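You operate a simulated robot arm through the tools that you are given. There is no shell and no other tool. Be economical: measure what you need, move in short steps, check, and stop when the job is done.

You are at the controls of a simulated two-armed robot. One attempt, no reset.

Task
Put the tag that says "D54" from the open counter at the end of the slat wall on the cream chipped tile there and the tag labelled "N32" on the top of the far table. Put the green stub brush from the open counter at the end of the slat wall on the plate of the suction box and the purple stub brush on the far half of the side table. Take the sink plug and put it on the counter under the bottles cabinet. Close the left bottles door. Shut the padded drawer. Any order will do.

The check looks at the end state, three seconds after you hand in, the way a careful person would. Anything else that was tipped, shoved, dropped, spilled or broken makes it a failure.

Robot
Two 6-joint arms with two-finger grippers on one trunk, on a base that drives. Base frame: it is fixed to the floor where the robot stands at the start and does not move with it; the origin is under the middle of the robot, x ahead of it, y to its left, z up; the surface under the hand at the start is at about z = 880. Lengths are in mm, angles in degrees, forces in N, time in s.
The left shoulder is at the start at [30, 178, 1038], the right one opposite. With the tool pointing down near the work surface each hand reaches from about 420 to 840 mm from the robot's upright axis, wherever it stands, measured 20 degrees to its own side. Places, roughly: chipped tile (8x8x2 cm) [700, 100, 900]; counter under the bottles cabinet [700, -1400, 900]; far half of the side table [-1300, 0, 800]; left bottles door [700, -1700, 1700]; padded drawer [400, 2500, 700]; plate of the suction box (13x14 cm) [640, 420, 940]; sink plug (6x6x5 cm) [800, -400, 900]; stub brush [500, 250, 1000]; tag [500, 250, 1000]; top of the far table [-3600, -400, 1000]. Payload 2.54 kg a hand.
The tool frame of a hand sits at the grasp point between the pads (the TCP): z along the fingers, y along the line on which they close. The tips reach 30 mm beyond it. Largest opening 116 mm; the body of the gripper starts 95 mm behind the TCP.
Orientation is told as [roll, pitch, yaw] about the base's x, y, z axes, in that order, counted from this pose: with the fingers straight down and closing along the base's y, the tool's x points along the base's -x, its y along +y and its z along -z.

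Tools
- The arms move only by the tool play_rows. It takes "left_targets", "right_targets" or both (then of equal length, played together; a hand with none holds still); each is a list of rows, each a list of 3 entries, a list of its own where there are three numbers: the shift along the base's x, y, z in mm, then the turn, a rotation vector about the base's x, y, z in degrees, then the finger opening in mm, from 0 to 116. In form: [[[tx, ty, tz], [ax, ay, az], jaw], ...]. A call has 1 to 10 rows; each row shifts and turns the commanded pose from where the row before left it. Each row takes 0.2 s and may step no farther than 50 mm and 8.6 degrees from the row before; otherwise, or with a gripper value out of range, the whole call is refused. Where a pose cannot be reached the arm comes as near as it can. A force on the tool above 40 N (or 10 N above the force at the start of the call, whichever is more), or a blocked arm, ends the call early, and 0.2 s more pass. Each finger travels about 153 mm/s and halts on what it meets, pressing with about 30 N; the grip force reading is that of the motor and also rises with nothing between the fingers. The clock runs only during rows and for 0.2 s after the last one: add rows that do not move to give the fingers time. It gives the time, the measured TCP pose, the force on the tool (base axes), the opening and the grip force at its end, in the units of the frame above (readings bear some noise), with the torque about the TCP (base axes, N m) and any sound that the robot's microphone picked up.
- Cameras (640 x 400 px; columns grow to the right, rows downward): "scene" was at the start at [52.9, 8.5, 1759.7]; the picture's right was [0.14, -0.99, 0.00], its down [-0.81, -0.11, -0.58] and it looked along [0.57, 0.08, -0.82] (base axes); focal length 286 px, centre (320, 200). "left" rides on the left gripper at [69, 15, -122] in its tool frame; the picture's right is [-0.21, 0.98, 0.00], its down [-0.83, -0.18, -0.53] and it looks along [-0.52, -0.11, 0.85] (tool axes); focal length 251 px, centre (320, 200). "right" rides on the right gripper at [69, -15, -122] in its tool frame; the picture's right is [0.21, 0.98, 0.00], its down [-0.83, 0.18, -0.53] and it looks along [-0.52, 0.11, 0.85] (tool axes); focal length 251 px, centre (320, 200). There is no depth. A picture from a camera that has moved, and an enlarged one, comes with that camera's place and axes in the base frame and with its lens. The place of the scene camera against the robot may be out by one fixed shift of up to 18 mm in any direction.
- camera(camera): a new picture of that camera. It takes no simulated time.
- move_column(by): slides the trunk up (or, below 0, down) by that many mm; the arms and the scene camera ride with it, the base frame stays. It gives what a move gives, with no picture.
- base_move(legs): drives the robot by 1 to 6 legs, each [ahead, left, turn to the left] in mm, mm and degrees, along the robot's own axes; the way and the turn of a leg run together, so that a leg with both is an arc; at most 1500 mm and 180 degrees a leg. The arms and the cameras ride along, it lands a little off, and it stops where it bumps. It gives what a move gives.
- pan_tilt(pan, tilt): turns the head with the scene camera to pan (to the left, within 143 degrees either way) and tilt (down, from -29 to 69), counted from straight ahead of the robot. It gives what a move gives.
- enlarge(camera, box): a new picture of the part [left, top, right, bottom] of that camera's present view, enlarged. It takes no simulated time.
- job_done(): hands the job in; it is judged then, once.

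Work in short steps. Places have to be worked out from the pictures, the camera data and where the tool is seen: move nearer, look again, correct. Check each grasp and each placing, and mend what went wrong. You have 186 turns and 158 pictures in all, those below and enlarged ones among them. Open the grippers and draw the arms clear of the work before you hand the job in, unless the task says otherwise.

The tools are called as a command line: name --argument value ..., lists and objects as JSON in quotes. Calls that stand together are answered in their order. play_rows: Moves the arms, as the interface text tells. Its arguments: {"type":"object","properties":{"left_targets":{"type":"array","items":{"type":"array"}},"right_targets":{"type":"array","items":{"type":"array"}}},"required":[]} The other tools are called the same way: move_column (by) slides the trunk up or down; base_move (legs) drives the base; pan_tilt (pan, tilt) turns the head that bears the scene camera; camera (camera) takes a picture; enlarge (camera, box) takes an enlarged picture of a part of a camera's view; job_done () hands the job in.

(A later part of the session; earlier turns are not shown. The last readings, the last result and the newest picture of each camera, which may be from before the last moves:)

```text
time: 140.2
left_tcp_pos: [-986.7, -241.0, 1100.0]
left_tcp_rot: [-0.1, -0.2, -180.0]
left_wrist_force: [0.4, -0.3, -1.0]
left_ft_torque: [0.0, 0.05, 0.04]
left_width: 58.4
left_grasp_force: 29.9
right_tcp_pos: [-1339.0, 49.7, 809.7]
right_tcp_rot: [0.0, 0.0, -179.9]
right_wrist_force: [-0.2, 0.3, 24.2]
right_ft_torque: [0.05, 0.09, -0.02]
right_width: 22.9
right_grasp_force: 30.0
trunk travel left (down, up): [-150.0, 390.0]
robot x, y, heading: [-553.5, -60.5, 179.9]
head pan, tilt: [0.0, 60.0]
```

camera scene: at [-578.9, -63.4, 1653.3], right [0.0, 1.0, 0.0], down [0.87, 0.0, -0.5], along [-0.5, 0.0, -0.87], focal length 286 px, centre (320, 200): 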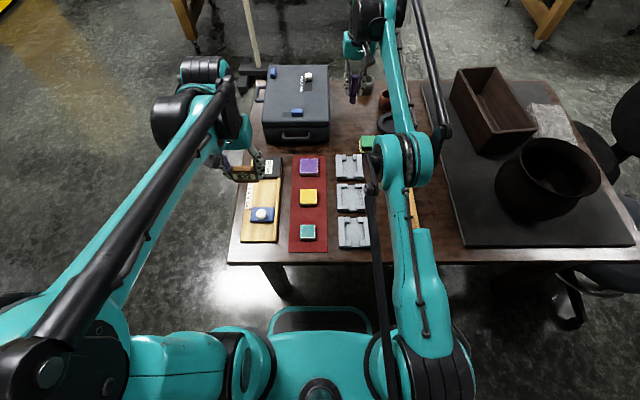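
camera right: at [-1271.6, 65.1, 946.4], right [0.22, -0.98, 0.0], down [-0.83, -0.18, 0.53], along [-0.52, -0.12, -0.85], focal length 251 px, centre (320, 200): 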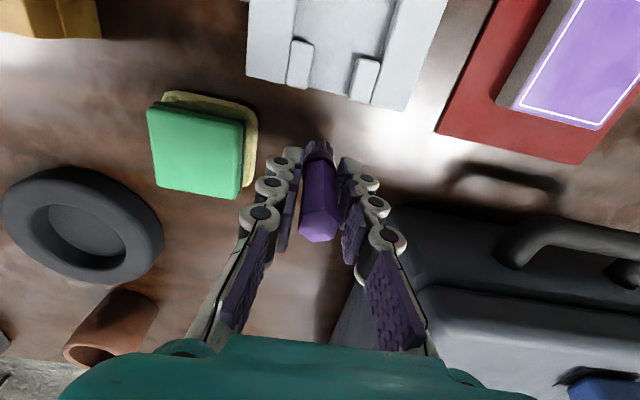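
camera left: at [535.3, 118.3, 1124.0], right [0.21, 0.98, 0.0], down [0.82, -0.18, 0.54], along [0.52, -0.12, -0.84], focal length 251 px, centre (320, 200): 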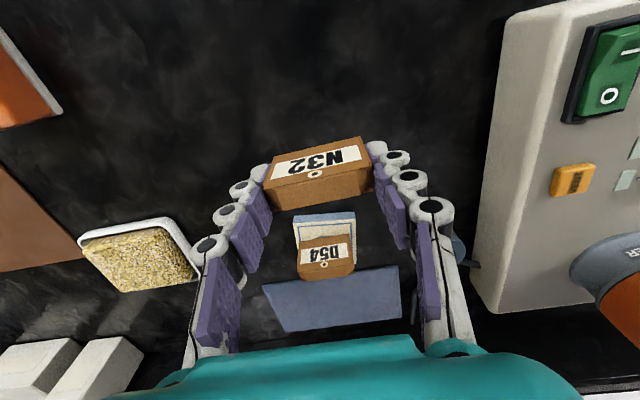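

Contact (24 N). I ease up 2 mm, open to 46 and rise.

play_rows --right_targets '[[[0, 0, 2], [0, 0, 0], 10], [[0, 0, 0], [0, 0, 0], 35], [[0, 0, 0], [0, 0, 0], 46], [[0, 0, 0], [0, 0, 0], 46], [[0, 0, 40], [0, 0, 0], 46], [[0, 0, 45], [0, 0, 0], 46], [[0, 0, 45], [0, 0, 0], 46], [[40, 15, 20], [0, 0, 0], 46], [[40, 15, 20], [0, 0, 0], 46]]'

camera --camera "right"

```text
time: 142.2
left_tcp_pos: [-988.9, -240.8, 1100.7]
left_tcp_rot: [0.0, -0.1, -179.9]
left_wrist_force: [0.2, 0.0, 0.4]
left_ft_torque: [0.02, 0.02, -0.02]
left_width: 58.3
left_grasp_force: 29.7
right_tcp_pos: [-1257.7, 80.0, 979.7]
right_tcp_rot: [0.0, 0.0, -179.8]
right_wrist_force: [1.3, 0.3, 0.2]
right_ft_torque: [0.03, 0.03, 0.04]
right_width: 46.2
right_grasp_force: 0.1
trunk travel left (down, up): [-150.0, 390.0]
robot x, y, heading: [-550.5, -63.4, 180.1]
head pan, tilt: [0.0, 60.0]
```

```text
74 pictures are left
camera right: at [-1189.8, 95.7, 1101.5], right [0.22, -0.98, 0.0], down [-0.83, -0.18, 0.53], along [-0.52, -0.12, -0.85], focal length 251 px, centre (320, 200)
```

right: 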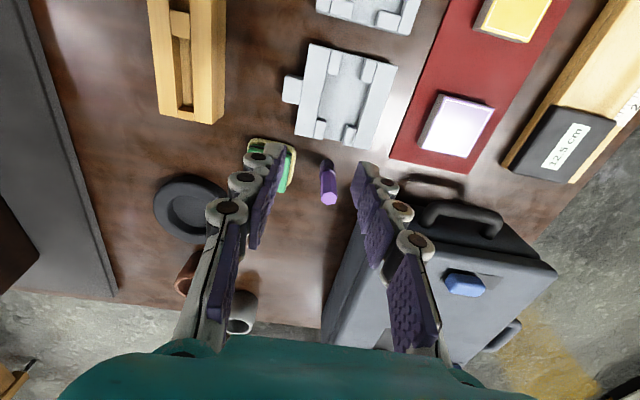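

Purple stands on the far half. I retract the right arm, restore the trunk, back out and go around the left (−y) end of the side table.

play_rows --right_targets '[[[40, 15, 10], [0, 0, 0], 46], [[40, 15, 10], [0, 0, 0], 46], [[40, 15, 10], [0, 0, 0], 46], [[40, 15, 10], [0, 0, 0], 46], [[40, 15, 10], [0, 0, 0], 46], [[40, 15, 10], [0, 0, 0], 46], [[30, 15, 10], [0, 0, 0], 46]]'

move_column --by 150

base_move --legs '[[-270, 0, 0], [0, 840, 0], [700, 0, 0]]'

pan_tilt --pan -10 --tilt 20

camera --camera "scene"

```text
time: 143.8
left_tcp_pos: [-987.0, -241.0, 1099.8]
left_tcp_rot: [0.0, -0.2, -179.9]
left_wrist_force: [0.0, -0.1, -0.4]
left_ft_torque: [-0.03, -0.01, 0.02]
left_width: 58.5
left_grasp_force: 29.9
right_tcp_pos: [-988.0, 184.6, 1049.5]
right_tcp_rot: [0.1, 0.0, -179.8]
right_wrist_force: [0.3, -0.4, 0.8]
right_ft_torque: [-0.02, 0.03, 0.01]
right_width: 46.0
right_grasp_force: 0.1
trunk travel left (down, up): [-150.0, 390.0]
robot x, y, heading: [-554.7, -65.0, 179.9]
head pan, tilt: [0.0, 60.0]
```

```text
time: 145.5
left_tcp_pos: [-988.9, -240.8, 1249.9]
left_tcp_rot: [0.0, -0.1, -179.9]
left_wrist_force: [0.7, 0.1, 0.0]
left_ft_torque: [-0.01, -0.01, 0.02]
left_width: 58.7
left_grasp_force: 29.8
right_tcp_pos: [-990.5, 184.6, 1197.9]
right_tcp_rot: [0.0, 0.2, -179.7]
right_wrist_force: [0.7, 0.4, -0.1]
right_ft_torque: [0.01, 0.02, 0.02]
right_width: 45.7
right_grasp_force: 0.0
trunk travel left (down, up): [-300.0, 240.0]
robot x, y, heading: [-551.2, -60.9, 180.1]
head pan, tilt: [0.0, 60.0]
```

```text
time: 155.0
left_tcp_pos: [-1417.7, -1093.7, 1249.7]
left_tcp_rot: [0.0, 0.0, -179.5]
left_wrist_force: [0.2, -0.9, 0.4]
left_ft_torque: [0.0, -0.03, -0.01]
left_width: 58.4
left_grasp_force: 30.2
right_tcp_pos: [-1421.2, -669.4, 1199.2]
right_tcp_rot: [0.2, 0.1, -179.4]
right_wrist_force: [-0.7, 0.1, 0.1]
right_ft_torque: [0.0, -0.01, 0.02]
right_width: 46.0
right_grasp_force: 0.1
trunk travel left (down, up): [-300.0, 240.0]
robot x, y, heading: [-984.0, -915.4, -179.8]
head pan, tilt: [0.0, 60.0]
```

```text
time: 156.0
left_tcp_pos: [-1416.7, -1094.3, 1250.0]
left_tcp_rot: [-0.1, -0.1, -179.7]
left_wrist_force: [0.5, 0.5, 0.1]
left_ft_torque: [-0.01, -0.01, 0.03]
left_width: 58.4
left_grasp_force: 30.0
right_tcp_pos: [-1421.6, -669.1, 1198.3]
right_tcp_rot: [0.0, 0.1, -179.4]
right_wrist_force: [-0.5, -0.3, 0.5]
right_ft_torque: [-0.02, -0.02, -0.01]
right_width: 46.1
right_grasp_force: 0.1
trunk travel left (down, up): [-300.0, 240.0]
robot x, y, heading: [-983.4, -911.4, -179.7]
head pan, tilt: [-10.0, 20.0]
```

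```text
73 pictures are left
camera scene: at [-1035.1, -898.8, 1861.3], right [0.17, 0.99, 0.0], down [0.34, -0.06, -0.94], along [-0.93, 0.16, -0.34], focal length 286 px, centre (320, 200)
```

scene: 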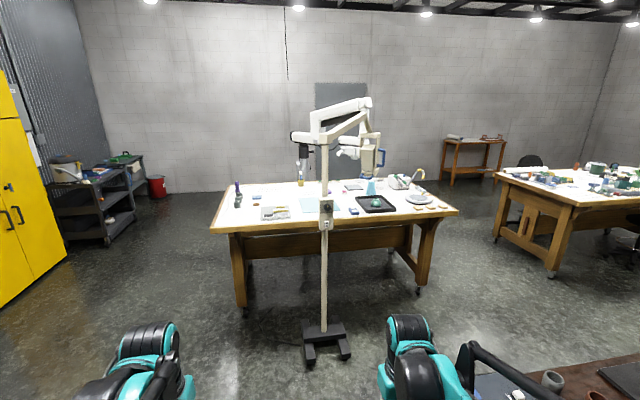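

The boom stand stands at ≈(-2790,-580); the far table's front-left area around y≈-1180 is free. I drive there straight along y≈-1100.

base_move --legs '[[0, 190, 0], [1250, 0, 0]]'

pan_tilt --pan 0 --tilt 40

camera --camera "scene"

camera --camera "left"

```text
time: 163.5
left_tcp_pos: [-2664.3, -1298.7, 1250.3]
left_tcp_rot: [0.0, -0.1, -179.2]
left_wrist_force: [-0.5, 0.7, -1.1]
left_ft_torque: [-0.01, -0.01, -0.01]
left_width: 58.1
left_grasp_force: 30.1
right_tcp_pos: [-2670.1, -873.2, 1199.2]
right_tcp_rot: [0.1, 0.1, -179.0]
right_wrist_force: [-0.6, -0.3, -0.4]
right_ft_torque: [0.0, 0.01, 0.01]
right_width: 46.1
right_grasp_force: 0.0
trunk travel left (down, up): [-300.0, 240.0]
robot x, y, heading: [-2230.5, -1110.8, -179.4]
head pan, tilt: [-10.0, 20.0]
```

```text
time: 164.3
left_tcp_pos: [-2662.6, -1298.3, 1250.2]
left_tcp_rot: [0.0, -0.1, -179.2]
left_wrist_force: [-0.1, 0.7, -0.5]
left_ft_torque: [0.0, 0.02, 0.0]
left_width: 58.7
left_grasp_force: 30.0
right_tcp_pos: [-2669.8, -873.6, 1198.7]
right_tcp_rot: [0.1, 0.1, -179.0]
right_wrist_force: [-0.7, 0.4, 0.5]
right_ft_torque: [0.0, -0.02, -0.02]
right_width: 45.8
right_grasp_force: 0.1
trunk travel left (down, up): [-300.0, 240.0]
robot x, y, heading: [-2229.2, -1113.6, -179.3]
head pan, tilt: [0.0, 40.0]
```

```text
72 pictures are left
camera scene: at [-2275.4, -1115.8, 1830.0], right [-0.01, 1.0, 0.0], down [0.64, 0.01, -0.77], along [-0.77, -0.01, -0.64], focal length 286 px, centre (320, 200)
```

scene: 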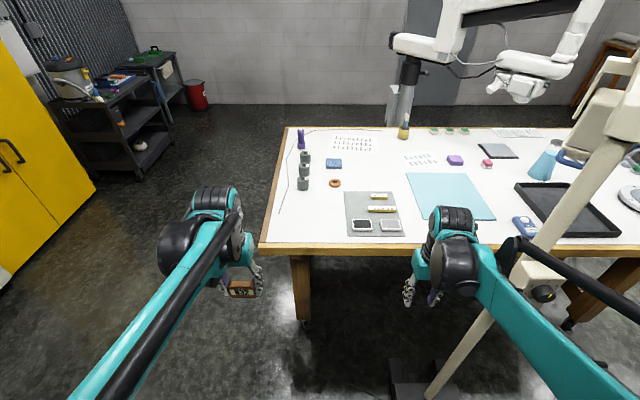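

```text
71 pictures are left
camera left: at [-2593.2, -1312.2, 1373.8], right [-0.2, -0.98, 0.0], down [-0.83, 0.17, 0.54], along [-0.53, 0.11, -0.84], focal length 251 px, centre (320, 200)
```

left: 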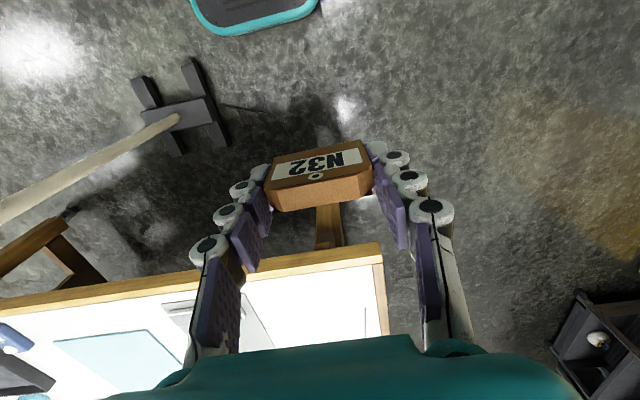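

Free white area at scene pixel (325,222), ≈130 mm in from the front edge. I drive 220 mm closer and look from the left hand.

base_move --legs '[[220, 0, -0.7]]'

play_rows --left_targets '[[[-40, 20, 0], [0, 0, 0], 50], [[-40, 25, 0], [0, 0, 0], 50], [[-40, 25, 0], [0, 0, 0], 50], [[-30, 25, 0], [0, 0, 0], 50], [[0, 25, 0], [0, 0, 0], 50], [[0, 25, 0], [0, 0, 0], 50]]'

camera --camera "scene"

camera --camera "left"

```text
time: 166.0
left_tcp_pos: [-2887.3, -1292.5, 1250.2]
left_tcp_rot: [0.0, -0.1, 179.9]
left_wrist_force: [-0.2, -0.9, 0.1]
left_ft_torque: [0.01, -0.04, 0.0]
left_width: 58.7
left_grasp_force: 30.1
right_tcp_pos: [-2886.8, -866.1, 1198.5]
right_tcp_rot: [0.1, 0.1, -179.8]
right_wrist_force: [0.2, 0.3, 0.2]
right_ft_torque: [0.03, -0.05, 0.0]
right_width: 46.1
right_grasp_force: 0.1
trunk travel left (down, up): [-300.0, 240.0]
robot x, y, heading: [-2451.9, -1114.7, 179.8]
head pan, tilt: [0.0, 40.0]
```

```text
time: 167.4
left_tcp_pos: [-3036.5, -1146.2, 1250.9]
left_tcp_rot: [0.0, -0.1, 179.9]
left_wrist_force: [0.0, 0.0, -0.4]
left_ft_torque: [-0.01, -0.05, 0.0]
left_width: 58.5
left_grasp_force: 29.8
right_tcp_pos: [-2886.6, -866.3, 1197.6]
right_tcp_rot: [0.1, 0.1, -180.0]
right_wrist_force: [0.0, 0.2, 0.9]
right_ft_torque: [-0.03, 0.0, 0.02]
right_width: 45.9
right_grasp_force: 0.0
trunk travel left (down, up): [-300.0, 240.0]
robot x, y, heading: [-2451.7, -1115.0, 179.7]
head pan, tilt: [0.0, 40.0]
```

```text
70 pictures are left
camera scene: at [-2496.2, -1114.4, 1829.9], right [0.0, 1.0, 0.0], down [0.64, 0.0, -0.77], along [-0.77, 0.0, -0.64], focal length 286 px, centre (320, 200)
```

scene: 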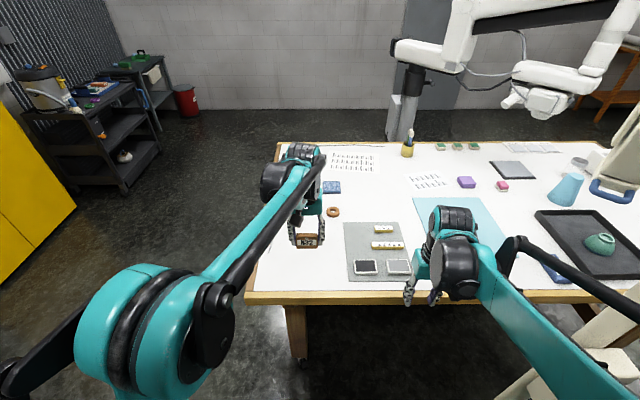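

```text
69 pictures are left
camera left: at [-2966.4, -1161.5, 1373.6], right [-0.22, -0.98, 0.0], down [-0.82, 0.18, 0.54], along [-0.52, 0.11, -0.84], focal length 251 px, centre (320, 200)
```

left: 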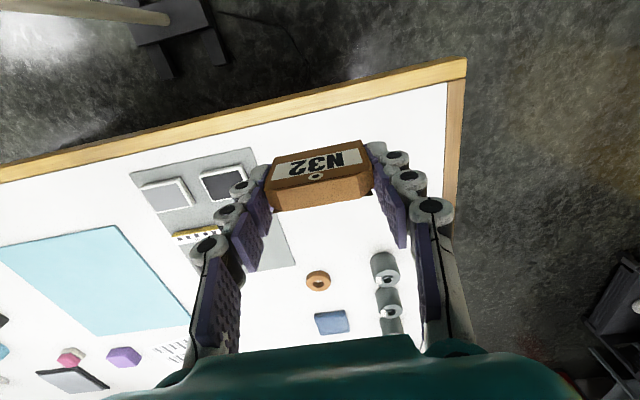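

Triangulated: table z≈950, front edge x≈-3036; free rectangle around (-3170,-1170). I move over it and lower.

play_rows --left_targets '[[[-40, -6, 0], [0, 0, 0], 50], [[-40, -6, 0], [0, 0, 0], 50], [[-40, -6, -10], [0, 0, 0], 50], [[-14, -6, -45], [0, 0, 0], 50], [[0, 0, -45], [0, 0, 0], 50], [[0, 0, -45], [0, 0, 0], 50], [[0, 0, -45], [0, 0, 0], 50], [[0, 0, -40], [0, 0, 0], 50], [[0, 0, 0], [0, 0, 0], 50]]'

camera --camera "left"

```text
time: 169.4
left_tcp_pos: [-3167.6, -1169.9, 1021.1]
left_tcp_rot: [0.0, -0.1, 179.9]
left_wrist_force: [0.8, 0.7, 0.2]
left_ft_torque: [0.04, 0.04, 0.0]
left_width: 58.3
left_grasp_force: 29.9
right_tcp_pos: [-2886.3, -867.5, 1199.1]
right_tcp_rot: [0.2, 0.0, -179.9]
right_wrist_force: [0.3, -0.6, -0.2]
right_ft_torque: [0.01, 0.02, 0.0]
right_width: 45.9
right_grasp_force: 0.0
trunk travel left (down, up): [-300.0, 240.0]
robot x, y, heading: [-2452.3, -1116.5, 179.9]
head pan, tilt: [0.0, 40.0]
```

```text
68 pictures are left
camera left: at [-3098.6, -1185.1, 1144.0], right [-0.22, -0.98, 0.0], down [-0.82, 0.18, 0.54], along [-0.52, 0.12, -0.84], focal length 251 px, centre (320, 200)
```

left: 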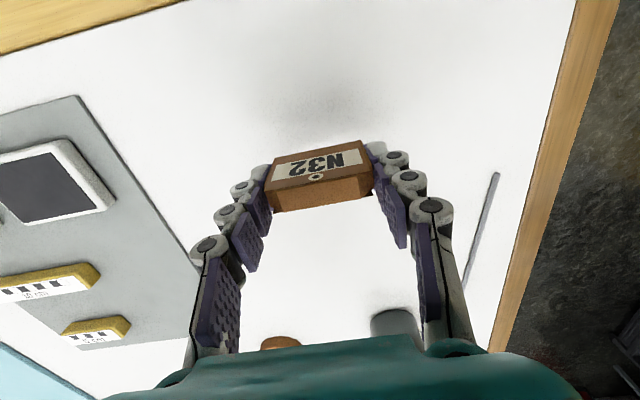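

The spot is clear. Lowering stepwise to contact.

play_rows --left_targets '[[[0, 0, -8], [0, 0, 0], 50], [[0, 0, -6], [0, 0, 0], 50], [[0, 0, -5], [0, 0, 0], 50], [[0, 0, -4], [0, 0, 0], 50], [[0, 0, -3], [0, 0, 0], 50], [[0, 0, -3], [0, 0, 0], 50]]'

```text
time: 170.8
left_tcp_pos: [-3170.5, -1171.8, 990.8]
left_tcp_rot: [0.0, -0.1, 179.9]
left_wrist_force: [0.2, -0.1, -0.7]
left_ft_torque: [0.02, 0.04, -0.03]
left_width: 58.5
left_grasp_force: 30.5
right_tcp_pos: [-2885.9, -867.7, 1198.6]
right_tcp_rot: [0.2, 0.0, -179.8]
right_wrist_force: [-0.8, 0.5, 0.1]
right_ft_torque: [-0.02, 0.0, 0.01]
right_width: 46.1
right_grasp_force: 0.0
trunk travel left (down, up): [-300.0, 240.0]
robot x, y, heading: [-2449.7, -1113.1, 179.7]
head pan, tilt: [0.0, 40.0]
```

play_rows --left_targets '[[[0, 0, -3], [0, 0, 0], 50], [[0, 0, -3], [0, 0, 0], 50], [[0, 0, -2], [0, 0, 0], 50], [[0, 0, -2], [0, 0, 0], 50]]'

```text
time: 171.8
left_tcp_pos: [-3167.6, -1171.2, 982.0]
left_tcp_rot: [0.0, -0.2, 179.8]
left_wrist_force: [-1.8, -0.4, 25.9]
left_ft_torque: [-0.01, -0.03, -0.01]
left_width: 58.6
left_grasp_force: 29.5
right_tcp_pos: [-2884.7, -866.9, 1199.2]
right_tcp_rot: [0.1, 0.0, -179.8]
right_wrist_force: [-0.5, -0.2, -0.9]
right_ft_torque: [0.02, -0.01, -0.04]
right_width: 45.9
right_grasp_force: 0.1
trunk travel left (down, up): [-300.0, 240.0]
robot x, y, heading: [-2450.3, -1115.2, 179.6]
head pan, tilt: [0.0, 40.0]
```

Contact (26 N). Ease up 2 mm, release, rise and retract.

play_rows --left_targets '[[[0, 0, 2], [0, 0, 0], 50], [[0, 0, 0], [0, 0, 0], 75], [[0, 0, 0], [0, 0, 0], 95], [[0, 0, 0], [0, 0, 0], 95], [[0, 0, 45], [0, 0, 0], 95], [[0, 0, 45], [0, 0, 0], 95], [[0, 0, 45], [0, 0, 0], 95], [[45, -10, 20], [0, 0, 0], 95], [[45, -10, 20], [0, 0, 0], 95], [[45, -10, 20], [0, 0, 0], 95]]'

camera --camera "left"

```text
refused: row 8 steps farther than a row can; nothing moved
```

```text
67 pictures are left
camera left: at [-3098.0, -1186.1, 1106.0], right [-0.22, -0.98, 0.0], down [-0.82, 0.18, 0.54], along [-0.52, 0.12, -0.84], focal length 251 px, centre (320, 200)
```

left: 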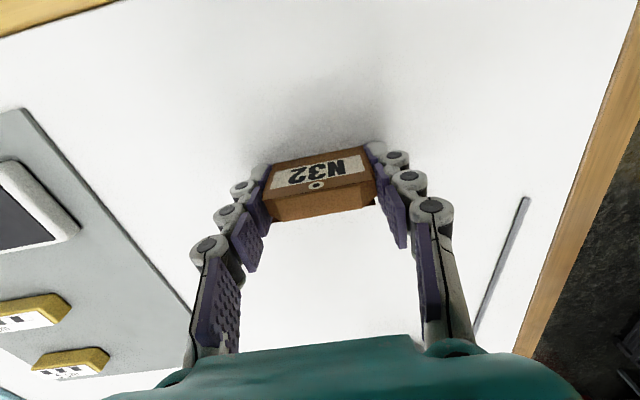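

The retract rows were a touch long; I shorten them.

play_rows --left_targets '[[[0, 0, 2], [0, 0, 0], 50], [[0, 0, 0], [0, 0, 0], 75], [[0, 0, 0], [0, 0, 0], 95], [[0, 0, 0], [0, 0, 0], 95], [[0, 0, 45], [0, 0, 0], 95], [[0, 0, 45], [0, 0, 0], 95], [[0, 0, 45], [0, 0, 0], 95], [[40, -15, 20], [0, 0, 0], 95], [[40, -15, 20], [0, 0, 0], 95], [[40, -15, 20], [0, 0, 0], 95]]'

camera --camera "left"

```text
time: 174.0
left_tcp_pos: [-3047.3, -1216.3, 1178.6]
left_tcp_rot: [-0.2, -0.4, 179.9]
left_wrist_force: [1.1, 0.0, -0.1]
left_ft_torque: [0.02, 0.04, -0.01]
left_width: 95.3
left_grasp_force: 0.2
right_tcp_pos: [-2882.9, -867.0, 1199.8]
right_tcp_rot: [0.0, -0.1, -179.9]
right_wrist_force: [0.3, -0.2, 1.1]
right_ft_torque: [0.03, 0.05, -0.02]
right_width: 45.8
right_grasp_force: 0.1
trunk travel left (down, up): [-300.0, 240.0]
robot x, y, heading: [-2455.2, -1114.3, 179.5]
head pan, tilt: [0.0, 40.0]
```

```text
66 pictures are left
camera left: at [-2977.1, -1232.2, 1302.0], right [-0.22, -0.98, 0.0], down [-0.82, 0.18, 0.54], along [-0.53, 0.12, -0.84], focal length 251 px, centre (320, 200)
```

left: 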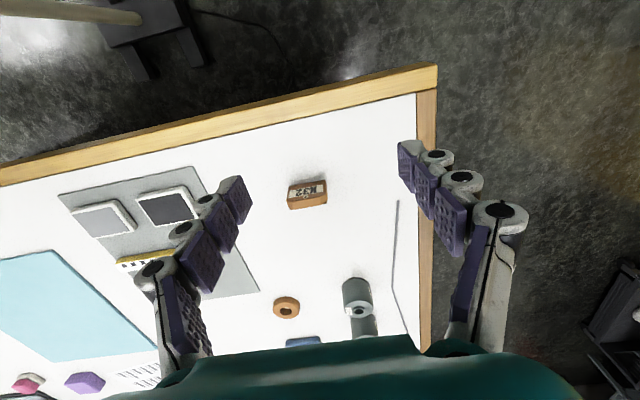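

N32 stands on the far table. I retract the left hand and drive back, turn around to face the counters, and go left toward the padded drawer.

play_rows --left_targets '[[[40, -10, 10], [0, 0, 0], 80], [[40, -10, 10], [0, 0, 0], 80], [[40, -10, 10], [0, 0, 0], 80], [[40, -10, 10], [0, 0, 0], 80]]'

base_move --legs '[[-1450, 0, 0], [-690, 0, 0], [0, 0, 180], [0, 1450, 0], [0, 1000, 0]]'

pan_tilt --pan 45 --tilt 30

camera --camera "scene"

```text
time: 175.0
left_tcp_pos: [-2887.8, -1255.8, 1216.9]
left_tcp_rot: [-0.1, -0.3, 179.9]
left_wrist_force: [-0.3, 0.2, 0.0]
left_ft_torque: [0.0, 0.06, 0.01]
left_width: 80.0
left_grasp_force: 0.0
right_tcp_pos: [-2883.4, -865.9, 1199.8]
right_tcp_rot: [0.0, -0.1, -180.0]
right_wrist_force: [-0.4, -0.5, 0.1]
right_ft_torque: [-0.02, 0.08, -0.01]
right_width: 46.0
right_grasp_force: 0.2
trunk travel left (down, up): [-300.0, 240.0]
robot x, y, heading: [-2451.7, -1113.4, 179.8]
head pan, tilt: [0.0, 40.0]
```

```text
time: 204.6
left_tcp_pos: [109.3, 1487.3, 1217.9]
left_tcp_rot: [0.0, -0.2, 0.6]
left_wrist_force: [-0.2, 0.9, -1.0]
left_ft_torque: [-0.03, 0.0, 0.0]
left_width: 80.1
left_grasp_force: 0.1
right_tcp_pos: [109.2, 1098.1, 1199.6]
right_tcp_rot: [0.0, 0.2, 0.7]
right_wrist_force: [0.0, 0.8, 0.1]
right_ft_torque: [-0.03, -0.01, -0.02]
right_width: 46.3
right_grasp_force: 0.0
trunk travel left (down, up): [-300.0, 240.0]
robot x, y, heading: [-331.0, 1343.4, 0.4]
head pan, tilt: [0.0, 40.0]
```

```text
time: 205.7
left_tcp_pos: [107.7, 1487.4, 1216.7]
left_tcp_rot: [0.0, -0.1, 0.7]
left_wrist_force: [0.1, -0.8, 0.8]
left_ft_torque: [0.02, 0.04, 0.02]
left_width: 79.9
left_grasp_force: 0.1
right_tcp_pos: [109.6, 1097.3, 1198.2]
right_tcp_rot: [0.1, 0.2, 0.7]
right_wrist_force: [0.0, -0.8, -0.6]
right_ft_torque: [0.02, -0.01, 0.03]
right_width: 46.1
right_grasp_force: 0.0
trunk travel left (down, up): [-300.0, 240.0]
robot x, y, heading: [-331.2, 1338.0, 0.5]
head pan, tilt: [45.0, 30.0]
```

```text
65 pictures are left
camera scene: at [-283.9, 1403.2, 1845.3], right [0.71, -0.7, 0.0], down [-0.35, -0.36, -0.87], along [0.61, 0.62, -0.5], focal length 286 px, centre (320, 200)
```

scene: 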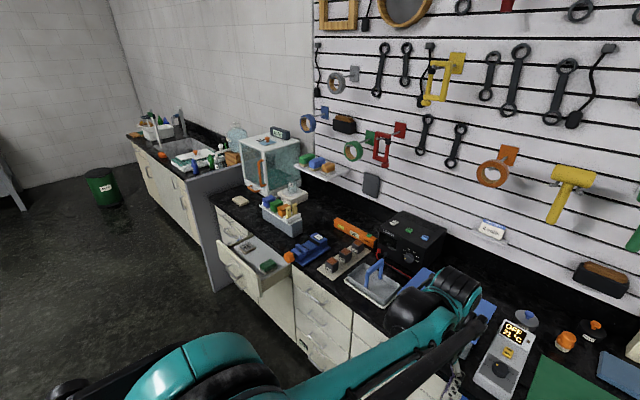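

The open padded drawer is at about (216,2540). I drive further left and enlarge the view.

base_move --legs '[[0, 950, 0]]'

pan_tilt --pan 15 --tilt 50

camera --camera "scene"

camera --camera "left"

```text
time: 210.7
left_tcp_pos: [101.2, 2445.9, 1217.1]
left_tcp_rot: [0.1, -0.2, 0.8]
left_wrist_force: [-0.4, -0.5, 0.5]
left_ft_torque: [-0.01, 0.0, -0.02]
left_width: 80.3
left_grasp_force: 0.0
right_tcp_pos: [102.2, 2057.0, 1199.7]
right_tcp_rot: [-0.1, 0.0, 0.9]
right_wrist_force: [0.0, -0.5, 0.7]
right_ft_torque: [0.0, -0.01, -0.01]
right_width: 46.0
right_grasp_force: 0.1
trunk travel left (down, up): [-300.0, 240.0]
robot x, y, heading: [-335.4, 2301.0, 0.5]
head pan, tilt: [45.0, 30.0]
```

```text
time: 211.7
left_tcp_pos: [100.8, 2447.8, 1217.3]
left_tcp_rot: [-0.1, -0.3, 0.8]
left_wrist_force: [-0.5, 0.1, 0.1]
left_ft_torque: [0.01, 0.01, 0.0]
left_width: 79.8
left_grasp_force: 0.0
right_tcp_pos: [102.5, 2058.7, 1198.2]
right_tcp_rot: [0.0, 0.1, 1.0]
right_wrist_force: [-0.2, 0.6, -0.9]
right_ft_torque: [-0.01, 0.04, 0.0]
right_width: 46.1
right_grasp_force: 0.1
trunk travel left (down, up): [-300.0, 240.0]
robot x, y, heading: [-337.5, 2298.5, 0.5]
head pan, tilt: [15.0, 50.0]
```

```text
64 pictures are left
camera scene: at [-281.1, 2317.4, 1815.8], right [0.27, -0.96, 0.0], down [-0.74, -0.21, -0.64], along [0.62, 0.17, -0.77], focal length 286 px, centre (320, 200)
```

scene: 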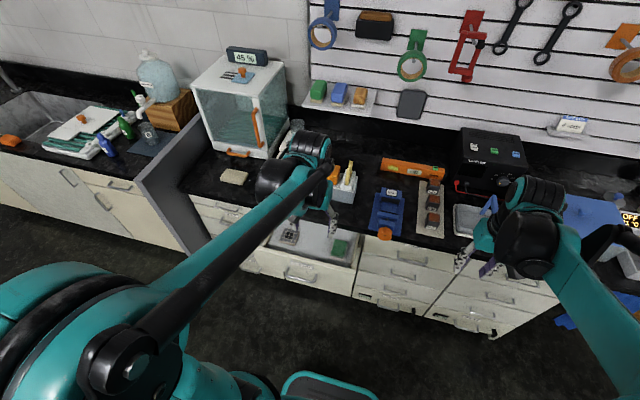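

```text
63 pictures are left
camera left: at [31.9, 2461.3, 1340.8], right [0.2, 0.98, 0.0], down [0.83, -0.17, 0.54], along [0.53, -0.11, -0.84], focal length 251 px, centre (320, 200)
```

left: 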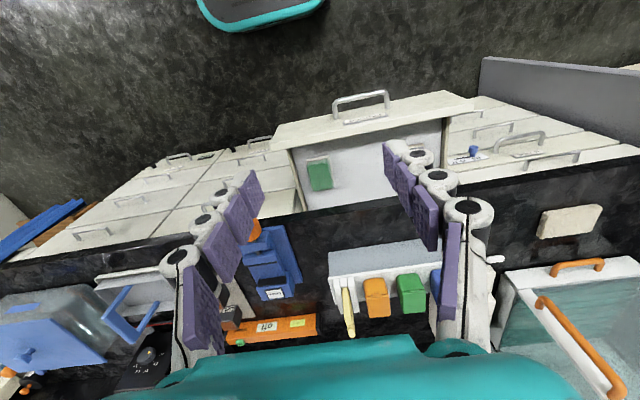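

I need precise panel coordinates, so I enlarge both views.

enlarge --camera "scene" --box '[220, 200, 380, 310]'

enlarge --camera "left" --box '[240, 70, 500, 230]'

```text
3.64 times, centred on (300, 255) of scene
camera zoom: at [-281.1, 2317.4, 1815.8], right [0.27, -0.96, 0.0], down [-0.74, -0.21, -0.64], along [0.62, 0.17, -0.77], focal length 1040 px, centre (393, 0)
```

zoom: 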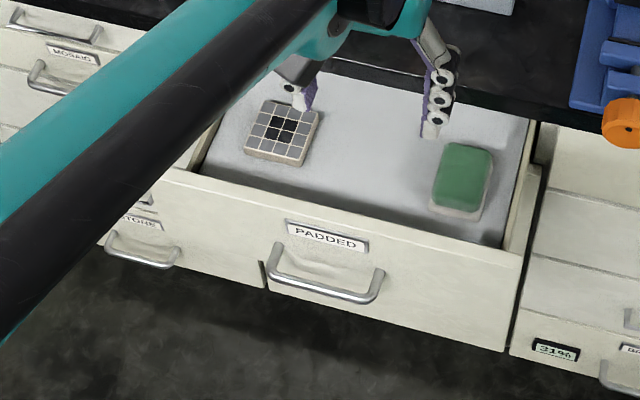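

```text
2.46 times, centred on (370, 150) of left
camera zoom: at [31.9, 2461.3, 1340.8], right [0.2, 0.98, 0.0], down [0.83, -0.17, 0.54], along [0.53, -0.11, -0.84], focal length 619 px, centre (197, 323)
```

zoom: 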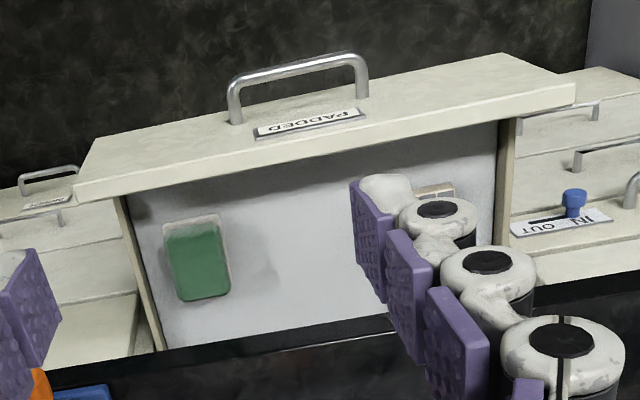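

The label "PADDED" is at ≈(190,2520,~800). I back the base 180 mm, lower the trunk, and turn the left hand forward with fingers closed, ready in front of the panel.

base_move --legs '[[-180, 0, -0.5]]'

move_column --by -150

play_rows --left_targets '[[[8, 7, -20], [0, -8.5, 0], 40], [[8, 7, -20], [0, -8.5, 0], 0], [[8, 7, -20], [0, -8.5, 0], 0], [[8, 7, -20], [0, -8.5, 0], 0], [[8, 7, -20], [0, -8.5, 0], 0], [[8, 7, -20], [0, -8.5, 0], 0], [[8, 7, -20], [0, -8.5, 0], 0], [[8, 7, -20], [0, -8.5, 0], 0], [[8, 7, -20], [0, -8.5, 0], 0], [[8, 7, -20], [0, -8.5, 0], 0]]'

camera --camera "scene"

camera --camera "left"

```text
time: 213.2
left_tcp_pos: [-76.8, 2440.8, 1216.5]
left_tcp_rot: [0.0, -0.2, 0.1]
left_wrist_force: [-0.8, 0.3, 0.2]
left_ft_torque: [0.0, -0.07, 0.0]
left_width: 80.2
left_grasp_force: 0.0
right_tcp_pos: [-80.1, 2051.7, 1199.5]
right_tcp_rot: [0.1, 0.0, 0.3]
right_wrist_force: [-1.1, -0.2, 0.3]
right_ft_torque: [0.02, -0.04, -0.02]
right_width: 45.9
right_grasp_force: 0.1
trunk travel left (down, up): [-300.0, 240.0]
robot x, y, heading: [-514.9, 2297.4, -0.0]
head pan, tilt: [15.0, 50.0]
```

```text
time: 214.9
left_tcp_pos: [-75.8, 2441.2, 1067.6]
left_tcp_rot: [-0.1, -0.2, 0.1]
left_wrist_force: [-0.5, 0.2, -0.4]
left_ft_torque: [0.01, 0.0, 0.04]
left_width: 80.2
left_grasp_force: 0.0
right_tcp_pos: [-79.6, 2050.8, 1049.2]
right_tcp_rot: [0.1, 0.0, 0.4]
right_wrist_force: [0.5, -0.6, 0.2]
right_ft_torque: [0.0, 0.02, 0.02]
right_width: 45.7
right_grasp_force: 0.0
trunk travel left (down, up): [-150.0, 390.0]
robot x, y, heading: [-512.4, 2297.2, -0.4]
head pan, tilt: [15.0, 50.0]
```

```text
time: 217.1
left_tcp_pos: [81.9, 2519.6, 1083.0]
left_tcp_rot: [-1.4, -85.0, 1.7]
left_wrist_force: [-0.2, 0.0, -0.6]
left_ft_torque: [-0.03, -0.03, 0.0]
left_width: 0.1
left_grasp_force: 28.0
left hand out of reach, approached as far as the arm can: row 6, 7, 8, 9, 10
right_tcp_pos: [-77.1, 2050.7, 1047.4]
right_tcp_rot: [0.1, 0.1, 0.3]
right_wrist_force: [0.7, 0.3, 0.3]
right_ft_torque: [-0.03, 0.03, -0.01]
right_width: 46.1
right_grasp_force: 0.0
trunk travel left (down, up): [-150.0, 390.0]
robot x, y, heading: [-514.9, 2295.3, -0.2]
head pan, tilt: [15.0, 50.0]
```

```text
60 pictures are left
camera scene: at [-458.2, 2316.5, 1665.7], right [0.26, -0.97, 0.0], down [-0.74, -0.2, -0.64], along [0.62, 0.17, -0.77], focal length 286 px, centre (320, 200)
```

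scene: 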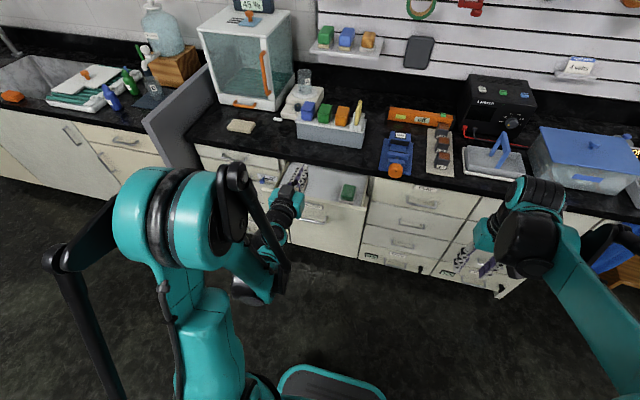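

```text
59 pictures are left
camera left: at [-45.6, 2533.8, 1026.7], right [0.02, 0.98, 0.21], down [-0.46, -0.18, 0.87], along [0.89, -0.11, 0.45], focal length 251 px, centre (320, 200)
```

left: 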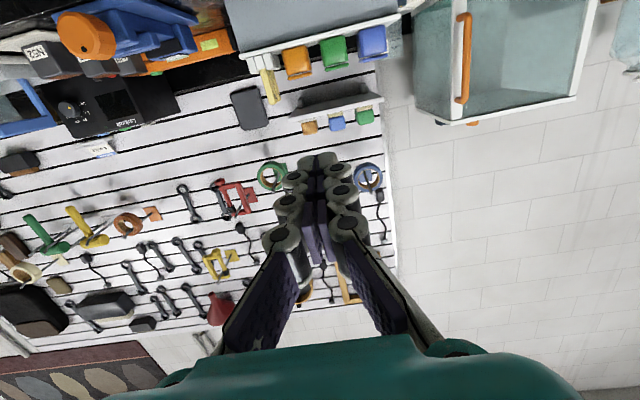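

The folded arm can't get low this close. I back the base another 120 mm and then extend forward.

base_move --legs '[[-120, 0, 0.2]]'

play_rows --left_targets '[[[20, 0, 0], [0, 0, 0], 0], [[20, 0, 0], [0, 0, 0], 0], [[20, 0, 0], [0, 0, 0], 0]]'

```text
time: 218.3
left_tcp_pos: [-41.7, 2521.2, 1083.6]
left_tcp_rot: [-1.8, -85.1, 1.9]
left_wrist_force: [-1.0, 0.2, 0.4]
left_ft_torque: [-0.05, 0.05, 0.01]
left_width: 0.0
left_grasp_force: 29.0
right_tcp_pos: [-199.0, 2054.0, 1049.9]
right_tcp_rot: [0.0, 0.0, 0.6]
right_wrist_force: [-0.4, -0.1, -0.5]
right_ft_torque: [0.02, -0.04, -0.01]
right_width: 46.0
right_grasp_force: 0.1
trunk travel left (down, up): [-150.0, 390.0]
robot x, y, heading: [-632.0, 2299.4, 0.6]
head pan, tilt: [15.0, 50.0]
```

```text
time: 219.2
left_tcp_pos: [20.7, 2521.2, 1083.6]
left_tcp_rot: [-2.1, -85.0, 2.3]
left_wrist_force: [0.1, 0.9, -0.8]
left_ft_torque: [0.01, 0.03, 0.0]
left_width: 0.0
left_grasp_force: 28.7
right_tcp_pos: [-196.5, 2053.7, 1048.8]
right_tcp_rot: [0.1, 0.2, 0.6]
right_wrist_force: [-0.1, 0.2, -0.2]
right_ft_torque: [0.02, 0.02, 0.02]
right_width: 45.9
right_grasp_force: 0.1
trunk travel left (down, up): [-150.0, 390.0]
robot x, y, heading: [-633.2, 2298.0, -0.1]
head pan, tilt: [15.0, 50.0]
```

Commands follow the reached pose. I lower the trunk 140 more and bring the hand down while extending.

move_column --by -140

play_rows --left_targets '[[[12, 0, -25], [0, 0, 0], 0], [[12, 0, -25], [0, 0, 0], 0], [[12, 0, -25], [0, 0, 0], 0], [[12, 0, -25], [0, 0, 0], 0], [[12, 0, -25], [0, 0, 0], 0], [[0, 0, -20], [0, -3, 0], 0]]'

camera --camera "left"

camera --camera "scene"

```text
time: 220.8
left_tcp_pos: [19.9, 2521.1, 943.0]
left_tcp_rot: [-1.8, -84.9, 2.0]
left_wrist_force: [-1.0, -0.2, -0.9]
left_ft_torque: [-0.03, 0.03, 0.01]
left_width: 0.0
left_grasp_force: 28.3
right_tcp_pos: [-197.8, 2054.6, 909.3]
right_tcp_rot: [0.0, 0.0, 0.6]
right_wrist_force: [0.0, -0.4, 1.1]
right_ft_torque: [-0.01, 0.0, 0.0]
right_width: 46.2
right_grasp_force: 0.1
trunk travel left (down, up): [-10.0, 530.0]
robot x, y, heading: [-633.5, 2298.3, 0.1]
head pan, tilt: [15.0, 50.0]
```

```text
time: 222.2
left_tcp_pos: [112.2, 2523.7, 822.9]
left_tcp_rot: [-5.6, -88.1, 5.7]
left_wrist_force: [-0.1, 0.2, 0.0]
left_ft_torque: [0.02, -0.03, 0.01]
left_width: 0.0
left_grasp_force: 28.7
left hand out of reach, approached as far as the arm can: row 3, 4, 5, 6
right_tcp_pos: [-196.4, 2053.8, 909.5]
right_tcp_rot: [0.0, 0.1, 0.5]
right_wrist_force: [-0.5, 0.4, 0.3]
right_ft_torque: [0.02, 0.0, -0.01]
right_width: 45.9
right_grasp_force: 0.1
trunk travel left (down, up): [-10.0, 530.0]
robot x, y, heading: [-635.5, 2296.7, -0.0]
head pan, tilt: [15.0, 50.0]
```

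```text
58 pictures are left
camera left: at [-11.3, 2538.1, 759.4], right [0.0, 0.98, 0.21], down [-0.5, -0.18, 0.84], along [0.86, -0.11, 0.49], focal length 251 px, centre (320, 200)
```

left: 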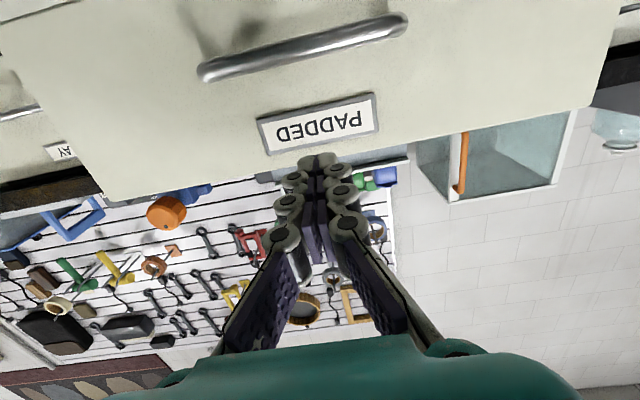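

```text
57 pictures are left
camera scene: at [-578.6, 2316.2, 1525.7], right [0.26, -0.96, 0.0], down [-0.74, -0.2, -0.64], along [0.62, 0.17, -0.77], focal length 286 px, centre (320, 200)
```

scene: 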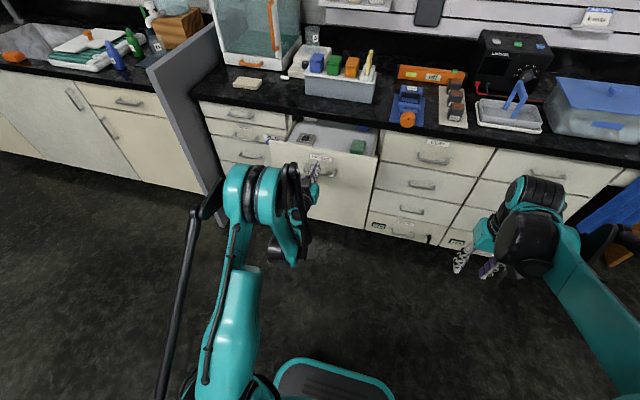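

Label at z≈805, panel top ≈840, handle ≈755. I go down 20 mm and forward until contact with the panel at the label.

play_rows --left_targets '[[[12, 0, -10], [0, 0, 0], 0], [[12, 0, -10], [0, 0, 0], 0], [[8, 0, -3], [0, 0, 0], 0], [[0, 0, 0], [0, 0, 0], 0]]'

camera --camera "left"

```text
time: 223.2
left_tcp_pos: [144.0, 2522.7, 799.9]
left_tcp_rot: [-4.0, -88.0, 4.2]
left_wrist_force: [-0.7, 0.4, -0.1]
left_ft_torque: [0.0, -0.02, 0.04]
left_width: 0.1
left_grasp_force: 28.4
right_tcp_pos: [-198.1, 2053.9, 908.4]
right_tcp_rot: [0.0, 0.2, 0.6]
right_wrist_force: [-0.3, 0.7, 0.0]
right_ft_torque: [0.0, -0.02, -0.02]
right_width: 45.7
right_grasp_force: 0.1
trunk travel left (down, up): [-10.0, 530.0]
robot x, y, heading: [-633.0, 2297.6, 0.3]
head pan, tilt: [15.0, 50.0]
```

```text
56 pictures are left
camera left: at [20.2, 2538.2, 736.9], right [0.0, 0.98, 0.21], down [-0.5, -0.18, 0.84], along [0.86, -0.11, 0.49], focal length 251 px, centre (320, 200)
```

left: 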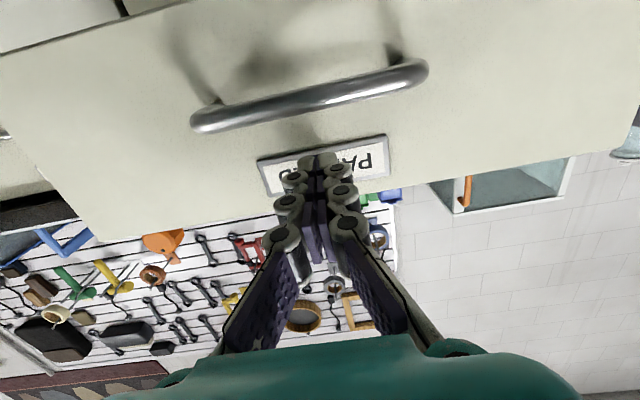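

The fingertips are right in front of the label. I push forward in steps.

play_rows --left_targets '[[[12, 0, 0], [0, 0, 0], 0], [[12, 0, 0], [0, 0, 0], 0], [[12, 0, 0], [0, 0, 0], 0], [[12, 0, 0], [0, 0, 0], 0], [[12, 0, 0], [0, 0, 0], 0]]'

camera --camera "scene"

```text
time: 224.4
left_tcp_pos: [203.6, 2524.7, 801.1]
left_tcp_rot: [-4.5, -88.1, 4.7]
left_wrist_force: [-1.6, -0.6, -1.2]
left_ft_torque: [-0.01, 0.01, -0.04]
left_width: 6.0
left_grasp_force: 28.1
right_tcp_pos: [-197.5, 2053.1, 908.6]
right_tcp_rot: [0.0, 0.1, 0.6]
right_wrist_force: [0.5, -0.4, -0.3]
right_ft_torque: [0.01, -0.01, 0.0]
right_width: 46.0
right_grasp_force: 0.1
trunk travel left (down, up): [-10.0, 530.0]
robot x, y, heading: [-633.0, 2299.0, 0.1]
head pan, tilt: [15.0, 50.0]
```

```text
55 pictures are left
camera scene: at [-579.1, 2316.1, 1525.7], right [0.26, -0.96, 0.0], down [-0.74, -0.2, -0.64], along [0.62, 0.17, -0.77], focal length 286 px, centre (320, 200)
```

scene: 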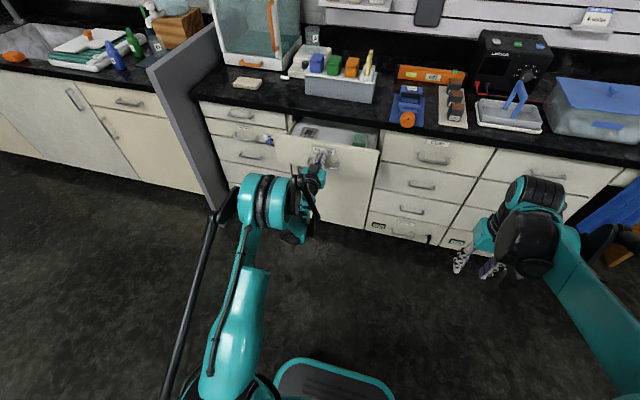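

The drawer is moving in. The fingers read 6 mm open, so I check the left view.

camera --camera "left"

```text
54 pictures are left
camera left: at [80.0, 2538.7, 736.7], right [0.0, 0.98, 0.21], down [-0.5, -0.18, 0.84], along [0.86, -0.11, 0.49], focal length 251 px, centre (320, 200)
```

left: 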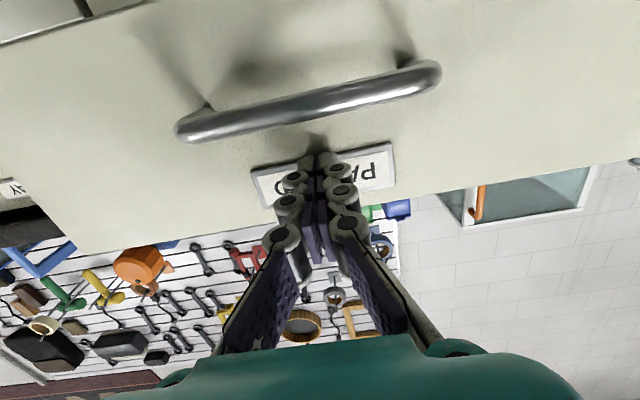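

Good contact on the label. I keep pushing.

play_rows --left_targets '[[[12, 0, 0], [0, 0, 0], 0], [[12, 0, 0], [0, 0, 0], 0], [[12, 0, 0], [0, 0, 0], 0], [[12, 0, 0], [0, 0, 0], 0], [[12, 0, 0], [0, 0, 0], 0], [[10, 0, 0], [0, 0, 0], 0]]'

enlarge --camera "scene" --box '[180, 80, 480, 260]'

```text
time: 225.8
left_tcp_pos: [274.2, 2523.1, 799.3]
left_tcp_rot: [-4.6, -88.1, 4.9]
left_wrist_force: [-2.3, 0.7, -0.5]
left_ft_torque: [-0.01, 0.0, 0.02]
left_width: 6.1
left_grasp_force: 28.5
right_tcp_pos: [-197.3, 2054.2, 909.0]
right_tcp_rot: [0.0, 0.2, 0.5]
right_wrist_force: [-0.3, 0.2, -0.6]
right_ft_torque: [0.0, -0.01, -0.01]
right_width: 45.9
right_grasp_force: 0.1
trunk travel left (down, up): [-10.0, 530.0]
robot x, y, heading: [-632.8, 2300.6, 0.3]
head pan, tilt: [15.0, 50.0]
```

```text
2.13 times, centred on (330, 170) of scene
camera zoom: at [-579.2, 2316.1, 1525.8], right [0.26, -0.96, 0.0], down [-0.74, -0.2, -0.64], along [0.62, 0.17, -0.77], focal length 610 px, centre (299, 264)
```

zoom: 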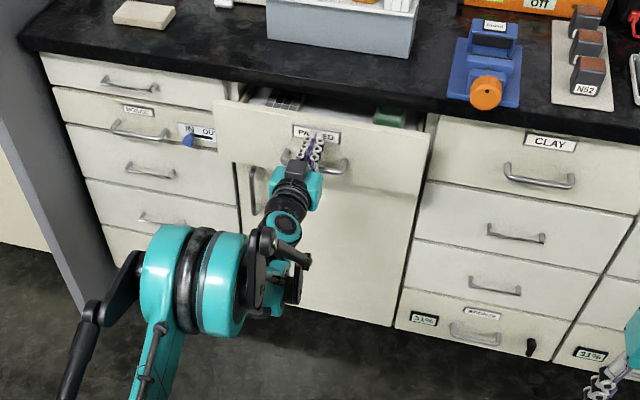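

About 50 mm remain; push on gently.

play_rows --left_targets '[[[10, 0, 0], [0, 0, 0], 0], [[10, 0, 0], [0, 0, 0], 0], [[8, 0, 0], [0, 0, 0], 0], [[6, 0, 0], [0, 0, 0], 0], [[5, 0, 0], [0, 0, 0], 0], [[5, 0, 0], [0, 0, 0], 0]]'

enlarge --camera "scene" --box '[180, 80, 480, 260]'

```text
time: 227.2
left_tcp_pos: [318.0, 2524.3, 800.2]
left_tcp_rot: [-4.7, -88.0, 4.8]
left_wrist_force: [-3.0, 0.9, 1.1]
left_ft_torque: [-0.01, -0.05, 0.03]
left_width: 6.0
left_grasp_force: 28.7
right_tcp_pos: [-197.7, 2053.8, 910.9]
right_tcp_rot: [0.0, -0.1, 0.7]
right_wrist_force: [0.4, -0.9, -0.1]
right_ft_torque: [0.0, -0.01, 0.0]
right_width: 46.0
right_grasp_force: 0.0
trunk travel left (down, up): [-10.0, 530.0]
robot x, y, heading: [-637.5, 2300.1, 0.1]
head pan, tilt: [15.0, 50.0]
```

```text
2.13 times, centred on (330, 170) of scene
camera zoom: at [-579.5, 2316.1, 1525.8], right [0.26, -0.96, 0.0], down [-0.74, -0.2, -0.64], along [0.62, 0.17, -0.77], focal length 610 px, centre (299, 264)
```

zoom: 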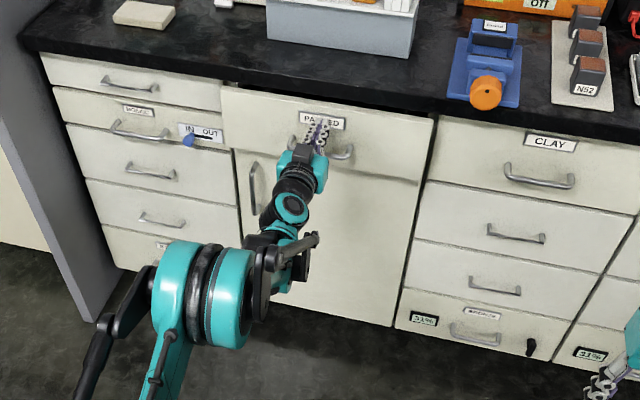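

Nearly shut; a little more until the force rises.

play_rows --left_targets '[[[5, 0, 0], [0, 0, 0], 0], [[5, 0, 0], [0, 0, 0], 0], [[4, 0, 0], [0, 0, 0], 0], [[4, 0, 0], [0, 0, 0], 0], [[3, 0, 0], [0, 0, 0], 0], [[3, 0, 0], [0, 0, 0], 0]]'

enlarge --camera "scene" --box '[180, 80, 480, 260]'

```text
time: 228.6
left_tcp_pos: [341.3, 2523.8, 800.0]
left_tcp_rot: [-4.6, -88.0, 4.9]
left_wrist_force: [-3.6, 0.7, 0.4]
left_ft_torque: [-0.02, -0.07, 0.0]
left_width: 6.0
left_grasp_force: 29.1
right_tcp_pos: [-197.8, 2054.0, 908.6]
right_tcp_rot: [0.0, 0.0, 0.7]
right_wrist_force: [-0.5, 0.1, -0.2]
right_ft_torque: [0.02, -0.02, 0.01]
right_width: 45.7
right_grasp_force: 0.0
trunk travel left (down, up): [-10.0, 530.0]
robot x, y, heading: [-635.1, 2296.6, 0.1]
head pan, tilt: [15.0, 50.0]
```

```text
2.13 times, centred on (330, 170) of scene
camera zoom: at [-579.7, 2316.1, 1525.8], right [0.26, -0.96, 0.0], down [-0.74, -0.2, -0.64], along [0.62, 0.17, -0.77], focal length 610 px, centre (299, 264)
```

zoom: 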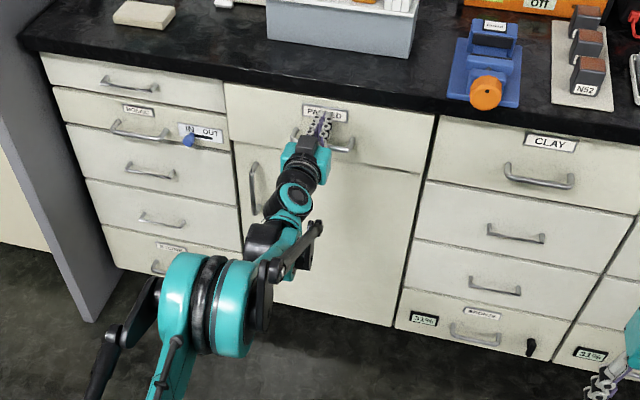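

Almost flush; keep pushing until it stops.

play_rows --left_targets '[[[3, 0, 0], [0, 0, 0], 0], [[3, 0, 0], [0, 0, 0], 0], [[3, 0, 0], [0, 0, 0], 0], [[3, 0, 0], [0, 0, 0], 0], [[3, 0, 0], [0, 0, 0], 0], [[3, 0, 0], [0, 0, 0], 0]]'

camera --camera "left"

```text
time: 230.0
left_tcp_pos: [355.5, 2522.9, 802.6]
left_tcp_rot: [-4.9, -88.1, 5.0]
left_wrist_force: [-2.2, 0.2, -1.4]
left_ft_torque: [-0.02, 0.04, 0.02]
left_width: 6.0
left_grasp_force: 28.8
left hand out of reach, approached as far as the arm can: row 5
right_tcp_pos: [-197.3, 2054.6, 908.7]
right_tcp_rot: [0.0, 0.2, 0.6]
right_wrist_force: [-0.6, 0.0, -0.5]
right_ft_torque: [-0.02, 0.03, 0.03]
right_width: 45.9
right_grasp_force: 0.0
trunk travel left (down, up): [-10.0, 530.0]
robot x, y, heading: [-638.1, 2296.0, 0.0]
head pan, tilt: [15.0, 50.0]
```

```text
50 pictures are left
camera left: at [231.8, 2538.0, 740.1], right [0.0, 0.98, 0.21], down [-0.5, -0.18, 0.84], along [0.86, -0.11, 0.49], focal length 251 px, centre (320, 200)
```

left: 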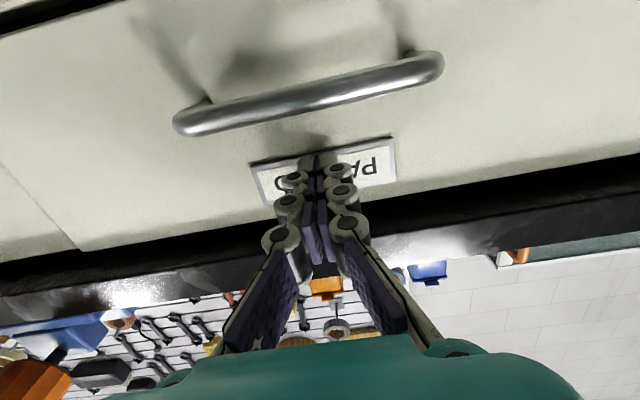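

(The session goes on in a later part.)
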